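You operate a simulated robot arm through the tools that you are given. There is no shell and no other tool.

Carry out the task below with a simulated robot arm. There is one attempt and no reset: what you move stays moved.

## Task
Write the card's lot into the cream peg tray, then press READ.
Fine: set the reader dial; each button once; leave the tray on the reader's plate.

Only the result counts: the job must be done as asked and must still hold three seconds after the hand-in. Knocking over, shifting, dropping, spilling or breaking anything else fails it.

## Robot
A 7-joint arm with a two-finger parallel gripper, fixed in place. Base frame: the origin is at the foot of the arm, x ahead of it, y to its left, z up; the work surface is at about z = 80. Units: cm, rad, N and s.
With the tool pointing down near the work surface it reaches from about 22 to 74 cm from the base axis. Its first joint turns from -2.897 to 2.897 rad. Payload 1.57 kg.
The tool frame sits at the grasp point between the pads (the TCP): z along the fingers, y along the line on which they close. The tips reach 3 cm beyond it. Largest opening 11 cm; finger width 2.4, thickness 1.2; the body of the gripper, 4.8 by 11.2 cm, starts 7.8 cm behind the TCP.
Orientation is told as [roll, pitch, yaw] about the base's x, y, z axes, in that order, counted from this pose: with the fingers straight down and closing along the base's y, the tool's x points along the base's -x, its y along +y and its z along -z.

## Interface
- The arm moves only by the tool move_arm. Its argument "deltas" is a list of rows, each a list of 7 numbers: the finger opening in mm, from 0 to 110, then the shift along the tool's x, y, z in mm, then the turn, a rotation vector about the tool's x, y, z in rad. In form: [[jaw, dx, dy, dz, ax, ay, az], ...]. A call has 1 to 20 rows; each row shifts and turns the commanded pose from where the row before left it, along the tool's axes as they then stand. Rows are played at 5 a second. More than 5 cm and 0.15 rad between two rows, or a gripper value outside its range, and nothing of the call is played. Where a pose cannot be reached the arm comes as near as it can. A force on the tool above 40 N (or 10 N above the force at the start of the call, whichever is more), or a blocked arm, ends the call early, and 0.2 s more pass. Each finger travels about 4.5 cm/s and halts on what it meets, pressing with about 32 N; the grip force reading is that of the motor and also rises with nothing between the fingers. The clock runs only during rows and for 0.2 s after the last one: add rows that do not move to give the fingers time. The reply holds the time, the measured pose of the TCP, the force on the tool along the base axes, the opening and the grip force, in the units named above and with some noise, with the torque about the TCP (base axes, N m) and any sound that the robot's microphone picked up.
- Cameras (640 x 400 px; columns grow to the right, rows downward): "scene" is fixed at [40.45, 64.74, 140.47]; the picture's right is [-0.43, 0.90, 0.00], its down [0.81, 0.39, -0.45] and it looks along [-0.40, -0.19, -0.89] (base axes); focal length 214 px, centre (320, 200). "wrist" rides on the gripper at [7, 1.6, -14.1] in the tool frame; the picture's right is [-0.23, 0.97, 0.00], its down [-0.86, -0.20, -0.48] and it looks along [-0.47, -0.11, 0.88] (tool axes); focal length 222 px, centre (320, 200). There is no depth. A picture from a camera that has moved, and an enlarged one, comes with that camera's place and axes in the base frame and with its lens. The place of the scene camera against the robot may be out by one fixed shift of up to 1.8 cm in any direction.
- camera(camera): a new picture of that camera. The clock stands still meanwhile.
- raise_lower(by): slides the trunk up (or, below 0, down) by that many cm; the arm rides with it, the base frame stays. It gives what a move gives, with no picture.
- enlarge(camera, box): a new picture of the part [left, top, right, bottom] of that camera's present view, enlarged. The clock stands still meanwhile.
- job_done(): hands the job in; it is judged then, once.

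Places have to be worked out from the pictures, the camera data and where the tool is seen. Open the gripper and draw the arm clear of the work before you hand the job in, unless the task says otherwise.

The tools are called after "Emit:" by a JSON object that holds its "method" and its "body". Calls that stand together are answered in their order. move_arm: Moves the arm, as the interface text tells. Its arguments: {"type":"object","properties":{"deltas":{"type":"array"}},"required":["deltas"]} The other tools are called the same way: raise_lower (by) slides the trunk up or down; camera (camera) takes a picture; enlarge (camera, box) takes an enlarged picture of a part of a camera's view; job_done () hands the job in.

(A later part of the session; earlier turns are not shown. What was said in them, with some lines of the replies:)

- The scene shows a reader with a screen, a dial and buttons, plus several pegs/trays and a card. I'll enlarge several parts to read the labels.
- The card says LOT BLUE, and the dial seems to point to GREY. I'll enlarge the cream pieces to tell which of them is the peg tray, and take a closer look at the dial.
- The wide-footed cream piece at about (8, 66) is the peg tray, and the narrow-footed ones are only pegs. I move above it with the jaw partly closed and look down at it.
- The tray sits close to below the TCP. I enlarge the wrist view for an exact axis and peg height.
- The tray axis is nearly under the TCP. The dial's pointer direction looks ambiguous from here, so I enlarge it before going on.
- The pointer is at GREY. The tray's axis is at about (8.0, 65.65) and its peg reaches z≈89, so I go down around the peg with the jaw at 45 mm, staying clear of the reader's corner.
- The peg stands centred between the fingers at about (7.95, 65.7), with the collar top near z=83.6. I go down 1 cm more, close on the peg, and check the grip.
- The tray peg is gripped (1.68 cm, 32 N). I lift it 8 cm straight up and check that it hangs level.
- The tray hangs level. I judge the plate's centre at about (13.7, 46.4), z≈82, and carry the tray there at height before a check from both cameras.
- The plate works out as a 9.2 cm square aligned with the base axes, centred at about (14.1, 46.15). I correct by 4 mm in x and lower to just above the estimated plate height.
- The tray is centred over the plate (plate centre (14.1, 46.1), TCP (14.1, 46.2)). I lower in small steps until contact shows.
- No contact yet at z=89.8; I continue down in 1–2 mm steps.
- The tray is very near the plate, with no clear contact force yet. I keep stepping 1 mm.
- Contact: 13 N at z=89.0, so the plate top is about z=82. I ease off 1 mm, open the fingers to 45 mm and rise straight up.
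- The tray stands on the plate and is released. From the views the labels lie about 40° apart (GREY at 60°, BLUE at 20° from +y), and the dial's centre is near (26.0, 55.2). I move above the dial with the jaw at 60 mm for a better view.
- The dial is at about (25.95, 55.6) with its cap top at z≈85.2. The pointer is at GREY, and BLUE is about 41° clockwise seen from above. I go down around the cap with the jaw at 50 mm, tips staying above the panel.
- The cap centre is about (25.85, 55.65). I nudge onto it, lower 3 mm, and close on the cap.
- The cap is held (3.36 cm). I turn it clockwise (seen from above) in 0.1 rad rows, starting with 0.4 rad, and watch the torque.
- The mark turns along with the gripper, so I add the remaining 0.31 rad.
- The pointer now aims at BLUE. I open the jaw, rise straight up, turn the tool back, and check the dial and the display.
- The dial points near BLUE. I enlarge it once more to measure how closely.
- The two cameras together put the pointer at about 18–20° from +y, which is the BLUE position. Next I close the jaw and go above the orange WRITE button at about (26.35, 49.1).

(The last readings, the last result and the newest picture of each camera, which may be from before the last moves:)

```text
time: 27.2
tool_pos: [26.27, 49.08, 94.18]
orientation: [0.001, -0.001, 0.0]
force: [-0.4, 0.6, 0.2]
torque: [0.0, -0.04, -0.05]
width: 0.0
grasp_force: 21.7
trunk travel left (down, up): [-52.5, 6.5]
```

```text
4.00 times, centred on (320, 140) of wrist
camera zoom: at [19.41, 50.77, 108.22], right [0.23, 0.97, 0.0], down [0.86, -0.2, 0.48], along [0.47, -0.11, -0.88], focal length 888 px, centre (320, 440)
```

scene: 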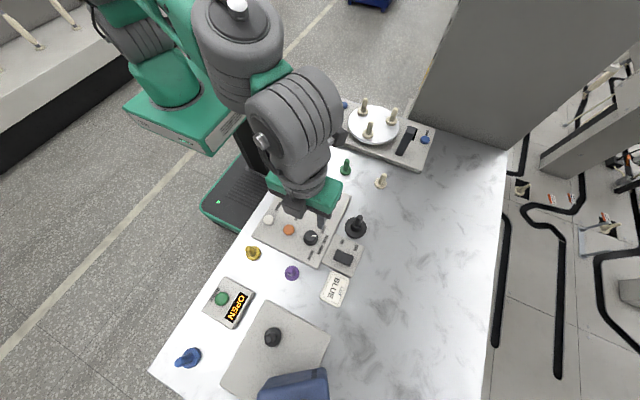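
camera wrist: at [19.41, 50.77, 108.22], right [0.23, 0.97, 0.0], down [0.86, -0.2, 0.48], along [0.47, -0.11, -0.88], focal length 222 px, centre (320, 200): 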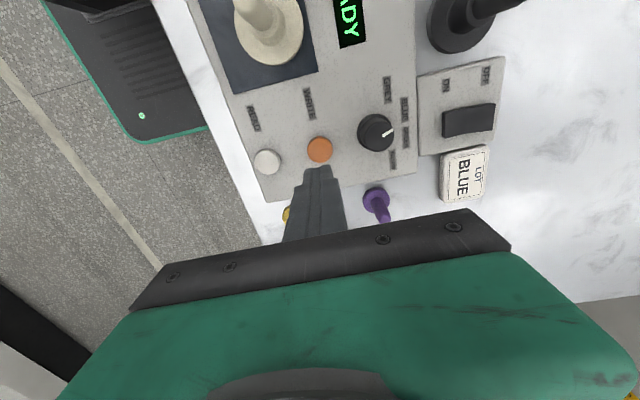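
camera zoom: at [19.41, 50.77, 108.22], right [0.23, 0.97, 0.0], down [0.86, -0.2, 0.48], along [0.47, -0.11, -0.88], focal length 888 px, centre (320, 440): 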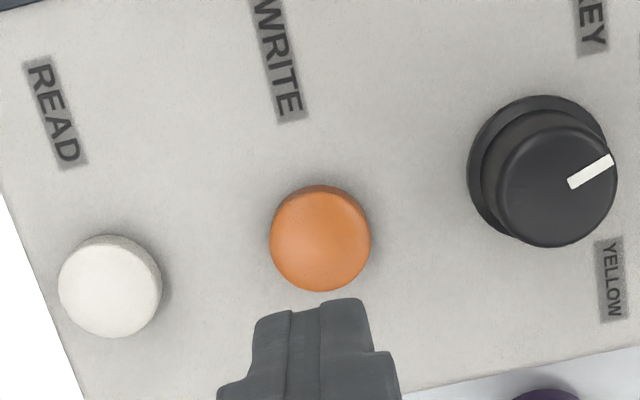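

WRITE is at about (26.45, 49.1), right under the closed tips. I lower to just above its cap first.

Emit:
{"method": "move_arm", "body": {"deltas": [[0, -1, 0, 25, 0, 0, 0], [0, 0, 0, 25, 0, 0, 0], [0, 0, 0, 12, 0, 0, 0], [0, 0, 0, 5, 0, 0, 0], [0, 0, 0, 0, 0, 0, 0]]}}

Emit:
{"method": "enlarge", "body": {"camera": "wrist", "box": [240, 80, 400, 180]}}

Emit:
{"method": "enlarge", "body": {"camera": "scene", "box": [250, 190, 330, 250]}}

```text
time: 28.4
tool_pos: [26.52, 49.22, 87.38]
orientation: [0.002, 0.001, 0.0]
force: [0.6, -0.4, -0.6]
torque: [0.01, -0.01, -0.03]
width: 0.0
grasp_force: 21.5
trunk travel left (down, up): [-52.5, 6.5]
```

```text
4.00 times, centred on (320, 130) of wrist
camera zoom: at [19.59, 50.84, 101.49], right [0.23, 0.97, 0.0], down [0.86, -0.2, 0.48], along [0.47, -0.11, -0.88], focal length 888 px, centre (320, 480)
```

zoom: 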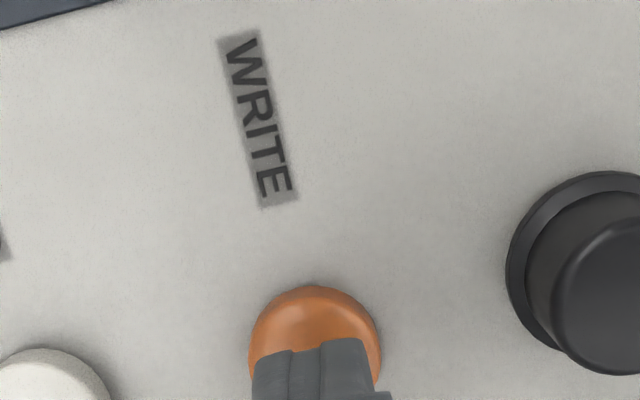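

```text
6.67 times, centred on (290, 220) of scene
camera zoom: at [40.45, 64.74, 140.47], right [-0.43, 0.9, 0.0], down [0.81, 0.39, -0.45], along [-0.4, -0.19, -0.89], focal length 1430 px, centre (520, 67)
```

zoom: 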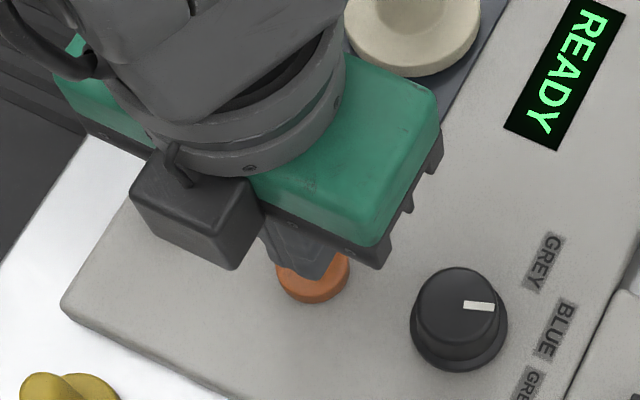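

The tips are over the button, about 1 cm above the panel's button top. I step down gently and watch for force or a click.

Emit:
{"method": "move_arm", "body": {"deltas": [[0, 0, 0, 2, 0, 0, 0], [0, 0, 0, 2, 0, 0, 0], [0, 0, 0, 2, 0, 0, 0], [0, 0, 0, 1, 0, 0, 0]]}}

```text
time: 29.4
tool_pos: [26.47, 49.03, 86.78]
orientation: [0.001, 0.002, 0.001]
force: [-0.6, -0.3, 0.0]
torque: [0.01, 0.01, 0.0]
width: 0.0
grasp_force: 21.1
trunk travel left (down, up): [-52.5, 6.5]
```

Emit:
{"method": "move_arm", "body": {"deltas": [[0, 0, 0, 1, 0, 0, 0], [0, 0, 0, 1, 0, 0, 0], [0, 0, 0, 1, 0, 0, 0], [0, 0, 0, 0, 0, 0, 0]]}}

```text
time: 30.4
tool_pos: [26.41, 49.3, 86.51]
orientation: [0.0, 0.0, -0.001]
force: [0.1, 0.0, -0.4]
torque: [0.02, 0.02, 0.0]
width: 0.0
grasp_force: 21.7
trunk travel left (down, up): [-52.5, 6.5]
```

No contact yet at tips z≈83.5. I continue in 1 mm steps.

Emit:
{"method": "move_arm", "body": {"deltas": [[0, 0, 0, 1, 0, 0, 0], [0, 0, 0, 1, 0, 0, 0], [0, 0, 0, 1, 0, 0, 0], [0, 0, 0, 0, 0, 0, 0]]}}

Emit:
{"method": "enlarge", "body": {"camera": "scene", "box": [250, 170, 350, 250]}}

```text
time: 31.4
tool_pos: [26.44, 49.07, 86.24]
orientation: [0.0, 0.001, 0.0]
force: [0.5, -0.2, 0.0]
torque: [-0.02, -0.01, 0.0]
width: 0.0
grasp_force: 21.6
trunk travel left (down, up): [-52.5, 6.5]
```

```text
5.00 times, centred on (300, 210) of scene
camera zoom: at [40.45, 64.74, 140.47], right [-0.43, 0.9, 0.0], down [0.81, 0.39, -0.45], along [-0.4, -0.19, -0.89], focal length 1072 px, centre (420, 150)
```

zoom: 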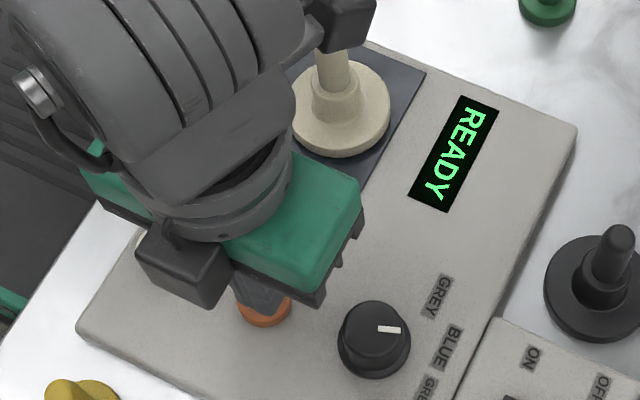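

Still no contact. A dark part of the arm appears near the tray's peg in this view, so I check the whole scene before pressing on.

Emit:
{"method": "camera", "body": {"camera": "scene"}}

Emit:
{"method": "camera", "body": {"camera": "wrist"}}

```text
taken
```

scene: 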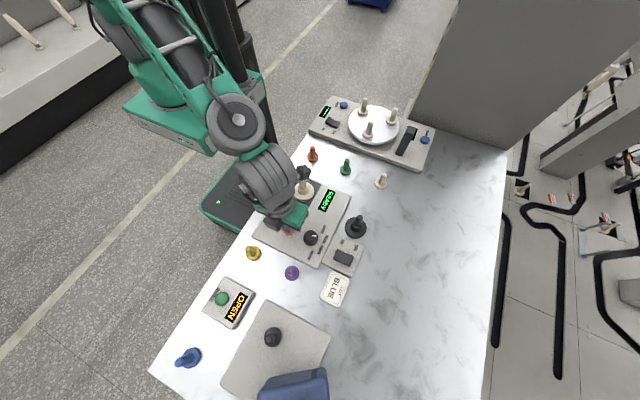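

```text
taken
camera wrist: at [19.5, 50.82, 100.24], right [0.23, 0.97, 0.0], down [0.86, -0.2, 0.48], along [0.47, -0.11, -0.88], focal length 222 px, centre (320, 200)
```

wrist: 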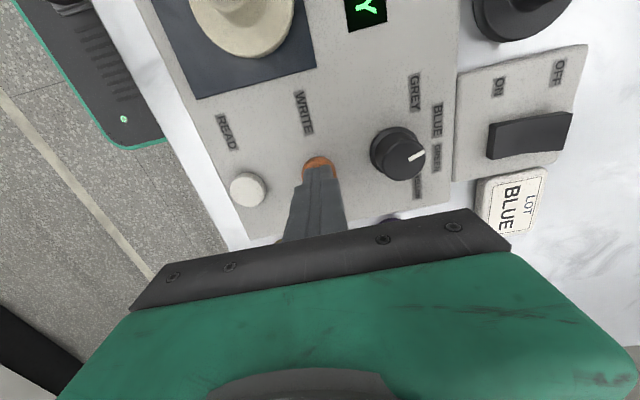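

The dark part is the wrist camera, which is well above the peg. I continue pressing down in 1 mm steps.

Emit:
{"method": "move_arm", "body": {"deltas": [[0, 0, 0, 1, 0, 0, 0], [0, 0, 0, 1, 0, 0, 0], [0, 0, 0, 0, 0, 0, 0]]}}

```text
time: 32.2
tool_pos: [26.4, 49.11, 86.05]
orientation: [0.0, 0.001, -0.002]
force: [0.6, 0.2, 1.6]
torque: [0.0, -0.03, -0.04]
width: 0.0
grasp_force: 21.7
trunk travel left (down, up): [-52.5, 6.5]
```

First hint of contact (1.6 N) at z=86.05. I press further in 1 mm steps.

Emit:
{"method": "move_arm", "body": {"deltas": [[0, 0, 0, 1, 0, 0, 0], [0, 0, 0, 1, 0, 0, 0], [0, 0, 0, 0, 0, 0, 0]]}}

Emit:
{"method": "enlarge", "body": {"camera": "scene", "box": [250, 170, 350, 250]}}

```text
time: 33.0
tool_pos: [26.48, 49.09, 85.79]
orientation: [0.0, 0.001, 0.0]
force: [-0.7, 1.3, 3.4]
torque: [0.06, -0.01, -0.01]
width: 0.0
grasp_force: 21.3
trunk travel left (down, up): [-52.5, 6.5]
heard: click
```

```text
5.00 times, centred on (300, 210) of scene
camera zoom: at [40.45, 64.74, 140.47], right [-0.43, 0.9, 0.0], down [0.81, 0.39, -0.45], along [-0.4, -0.19, -0.89], focal length 1072 px, centre (420, 150)
```

zoom: 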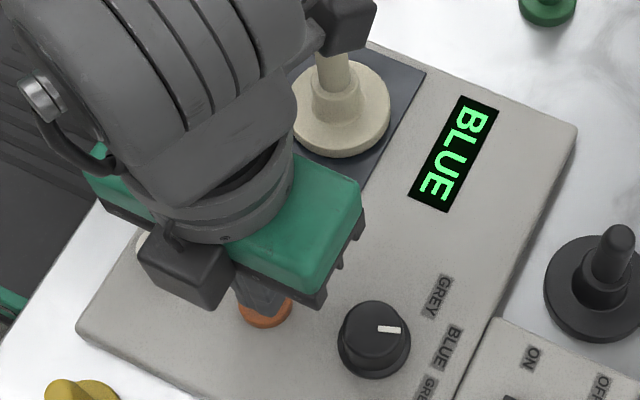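

A click was heard and the display shows BLUE: WRITE was accepted. I rise straight up 7 cm and check the display.

Emit:
{"method": "move_arm", "body": {"deltas": [[0, 0, 0, -10, 0, 0, 0], [0, 0, 0, -30, 0, 0, 0], [0, 0, 0, -30, 0, 0, 0], [0, 0, 0, 0, 0, 0, 0], [0, 0, 0, 0, 0, 0, 0]]}}

Emit:
{"method": "enlarge", "body": {"camera": "scene", "box": [240, 160, 360, 260]}}

```text
time: 34.2
tool_pos: [26.37, 49.01, 92.78]
orientation: [0.0, -0.001, -0.001]
force: [0.3, 0.0, -0.6]
torque: [0.01, -0.01, -0.02]
width: 0.0
grasp_force: 21.4
trunk travel left (down, up): [-52.5, 6.5]
```

```text
4.00 times, centred on (300, 210) of scene
camera zoom: at [40.45, 64.74, 140.47], right [-0.43, 0.9, 0.0], down [0.81, 0.39, -0.45], along [-0.4, -0.19, -0.89], focal length 858 px, centre (400, 160)
```

zoom: 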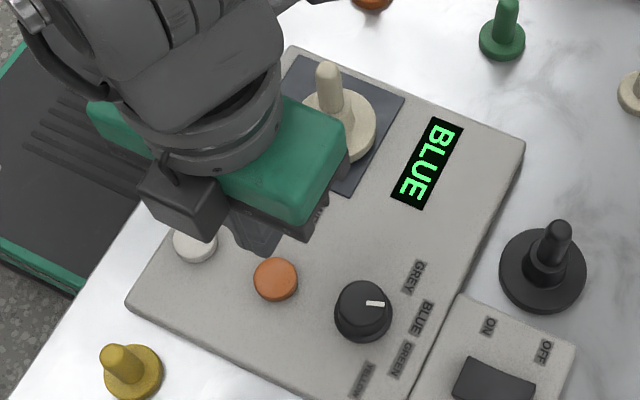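

The display still shows BLUE. I move above the white READ button at about (26.45, 42.9) and check the alignment.

Emit:
{"method": "move_arm", "body": {"deltas": [[0, 0, -31, 0, 0, 0, 0], [0, 0, -31, 0, 0, 0, 0], [0, 0, 0, 25, 0, 0, 0], [0, 0, 0, 0, 0, 0, 0], [0, 0, 0, 0, 0, 0, 0]]}}

Emit:
{"method": "enlarge", "body": {"camera": "wrist", "box": [240, 90, 400, 190]}}

Emit:
{"method": "enlarge", "body": {"camera": "scene", "box": [240, 160, 360, 260]}}

```text
time: 35.4
tool_pos: [26.33, 42.95, 90.17]
orientation: [0.0, -0.001, 0.0]
force: [0.8, 0.8, 0.4]
torque: [0.02, 0.01, -0.01]
width: 0.0
grasp_force: 21.2
trunk travel left (down, up): [-52.5, 6.5]
```

```text
4.00 times, centred on (320, 140) of wrist
camera zoom: at [19.45, 44.66, 104.33], right [0.23, 0.97, 0.0], down [0.86, -0.2, 0.48], along [0.47, -0.11, -0.88], focal length 888 px, centre (320, 440)
```

zoom: 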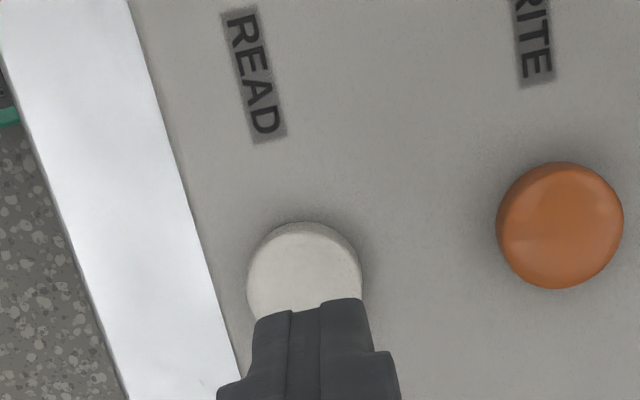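

```text
4.00 times, centred on (300, 210) of scene
camera zoom: at [40.45, 64.74, 140.47], right [-0.43, 0.9, 0.0], down [0.81, 0.39, -0.45], along [-0.4, -0.19, -0.89], focal length 858 px, centre (400, 160)
```

zoom: 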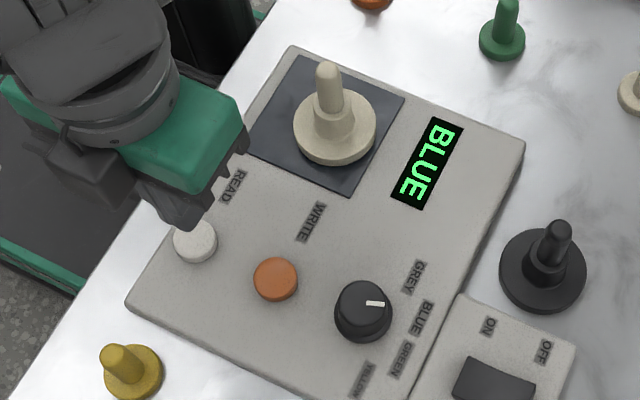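

READ is at about (26.4, 42.65), so I shift 3 mm and lower to just above it.

Emit:
{"method": "move_arm", "body": {"deltas": [[0, 0, -3, 15, 0, 0, 0], [0, 0, 0, 15, 0, 0, 0], [0, 0, 0, 6, 0, 0, 0], [0, 0, 0, 2, 0, 0, 0], [0, 0, 0, 0, 0, 0, 0]]}}

```text
time: 36.6
tool_pos: [26.26, 42.61, 86.47]
orientation: [0.001, 0.0, -0.002]
force: [-0.1, -0.3, -0.1]
torque: [-0.01, -0.01, -0.02]
width: 0.01
grasp_force: 21.2
trunk travel left (down, up): [-52.5, 6.5]
```

Tips are just above the button with no contact. I press in 1 mm steps until the click.

Emit:
{"method": "move_arm", "body": {"deltas": [[0, 0, 0, 1, 0, 0, 0], [0, 0, 0, 1, 0, 0, 0], [0, 0, 0, 1, 0, 0, 0], [0, 0, 0, 1, 0, 0, 0], [0, 0, 0, 1, 0, 0, 0], [0, 0, 0, 0, 0, 0, 0]]}}

```text
time: 38.0
tool_pos: [26.35, 42.49, 85.96]
orientation: [0.0, 0.0, 0.001]
force: [-0.6, 0.6, 0.1]
torque: [-0.01, 0.01, -0.01]
width: 0.0
grasp_force: 21.4
trunk travel left (down, up): [-52.5, 6.5]
```

Emit:
{"method": "move_arm", "body": {"deltas": [[0, 0, 0, 1, 0, 0, 0], [0, 0, 0, 1, 0, 0, 0], [0, 0, 0, 0, 0, 0, 0]]}}

```text
time: 38.8
tool_pos: [26.38, 42.62, 85.8]
orientation: [-0.001, 0.0, 0.0]
force: [-1.7, 0.4, 2.7]
torque: [-0.01, 0.05, -0.04]
width: 0.0
grasp_force: 21.3
trunk travel left (down, up): [-52.5, 6.5]
heard: click
```

A click at 2.7 N. I check the display, then rise straight up.

Emit:
{"method": "enlarge", "body": {"camera": "scene", "box": [240, 160, 360, 260]}}

Emit:
{"method": "move_arm", "body": {"deltas": [[0, 0, 0, -10, 0, 0, 0], [0, 0, 0, -30, 0, 0, 0], [0, 0, 0, -40, 0, 0, 0], [0, 0, 0, -40, 0, 0, 0], [0, 0, 0, -40, 0, 0, 0], [0, 0, 0, -30, 0, 0, 0], [0, 0, 0, 0, 0, 0, 0]]}}

Emit:
{"method": "camera", "body": {"camera": "scene"}}

Emit:
{"method": "enlarge", "body": {"camera": "scene", "box": [240, 160, 360, 260]}}

```text
4.00 times, centred on (300, 210) of scene
camera zoom: at [40.45, 64.74, 140.47], right [-0.43, 0.9, 0.0], down [0.81, 0.39, -0.45], along [-0.4, -0.19, -0.89], focal length 858 px, centre (400, 160)
```

zoom: 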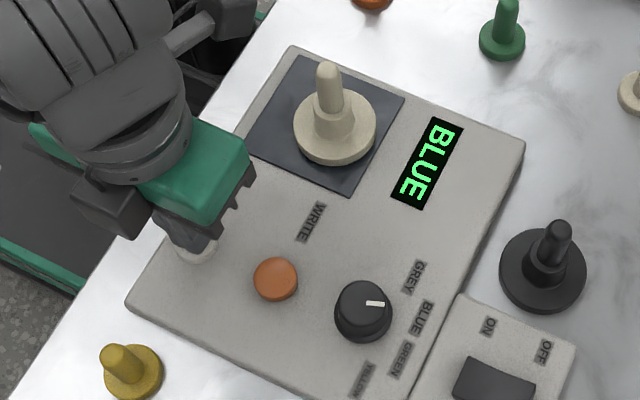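

```text
time: 40.4
tool_pos: [26.34, 42.44, 104.96]
orientation: [-0.001, -0.001, 0.0]
force: [0.1, -0.1, -0.4]
torque: [-0.01, 0.02, -0.04]
width: 0.0
grasp_force: 21.4
trunk travel left (down, up): [-52.5, 6.5]
```

```text
taken
```

scene: 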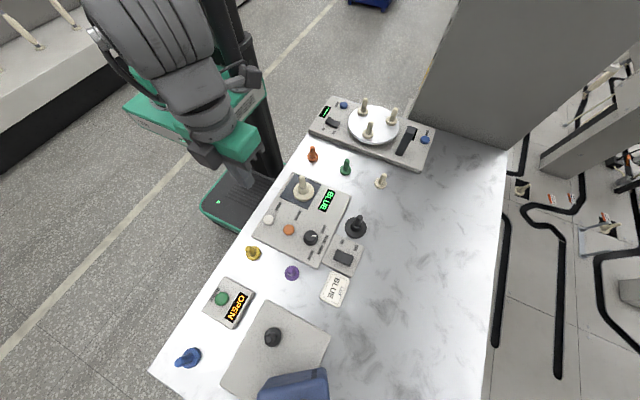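

```text
4.00 times, centred on (300, 210) of scene
camera zoom: at [40.45, 64.74, 140.47], right [-0.43, 0.9, 0.0], down [0.81, 0.39, -0.45], along [-0.4, -0.19, -0.89], focal length 858 px, centre (400, 160)
```

zoom: 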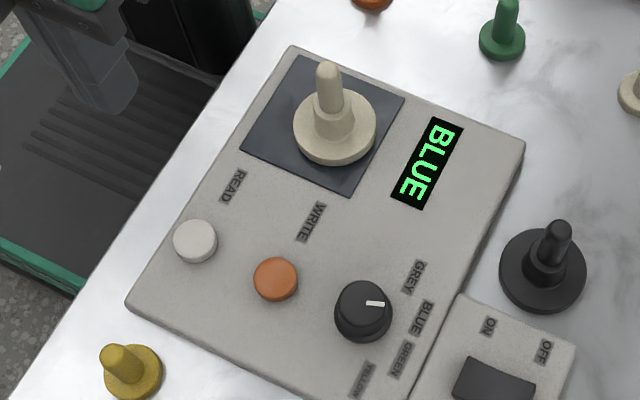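

Both buttons clicked once, the display shows BLUE, and the tray is on the plate. I open the gripper in the clear and rise a bit more before handing in.

Emit:
{"method": "move_arm", "body": {"deltas": [[20, 0, 0, -20, 0, 0, 0], [40, 0, 0, -20, 0, 0, 0], [60, 0, 0, -20, 0, 0, 0], [80, 0, 0, 0, 0, 0, 0], [80, 0, 0, 0, 0, 0, 0], [80, 0, 0, 0, 0, 0, 0], [80, 0, 0, 0, 0, 0, 0]]}}

Emit:
{"method": "camera", "body": {"camera": "scene"}}

```text
time: 42.0
tool_pos: [26.51, 42.53, 110.69]
orientation: [-0.001, 0.0, -0.001]
force: [-0.8, -0.6, 0.1]
torque: [-0.03, 0.02, -0.01]
width: 8.0
grasp_force: 0.0
trunk travel left (down, up): [-52.5, 6.5]
```

```text
taken
```

scene: 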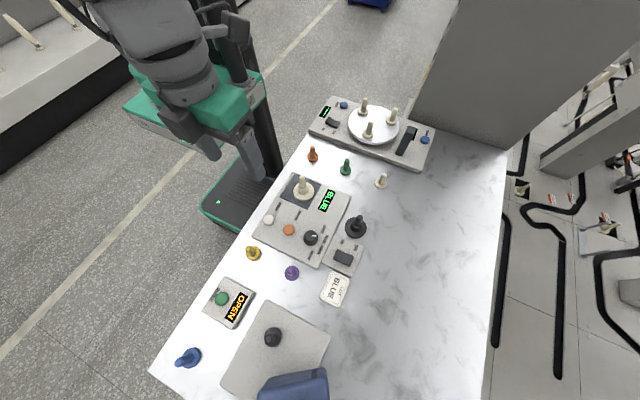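

The gripper is open and clear, the tray stands on the plate, the display reads BLUE, and everything else is undisturbed. I hand the job in.

Emit:
{"method": "job_done", "body": {}}

```text
The job is handed in.
```

The job is handed in: lot BLUE is written to the cream peg tray, and READ has been pressed.

- **Tray:** I took the wide-footed cream piece to be the peg tray. It stands centred and level on the reader's plate, released by the gripper.
- **Dial:** I turned it from GREY to BLUE, matching the card. The cameras put the pointer within a few degrees of the BLUE mark.
- **WRITE:** I pressed it once and heard one click. The display changed from READY to BLUE.
- **READ:** I pressed it once and heard one click. The display already read BLUE after the write, so the click is the only separate sign that READ registered.

At the end the gripper was open and clear of the work, and nothing else in the final picture looked moved.
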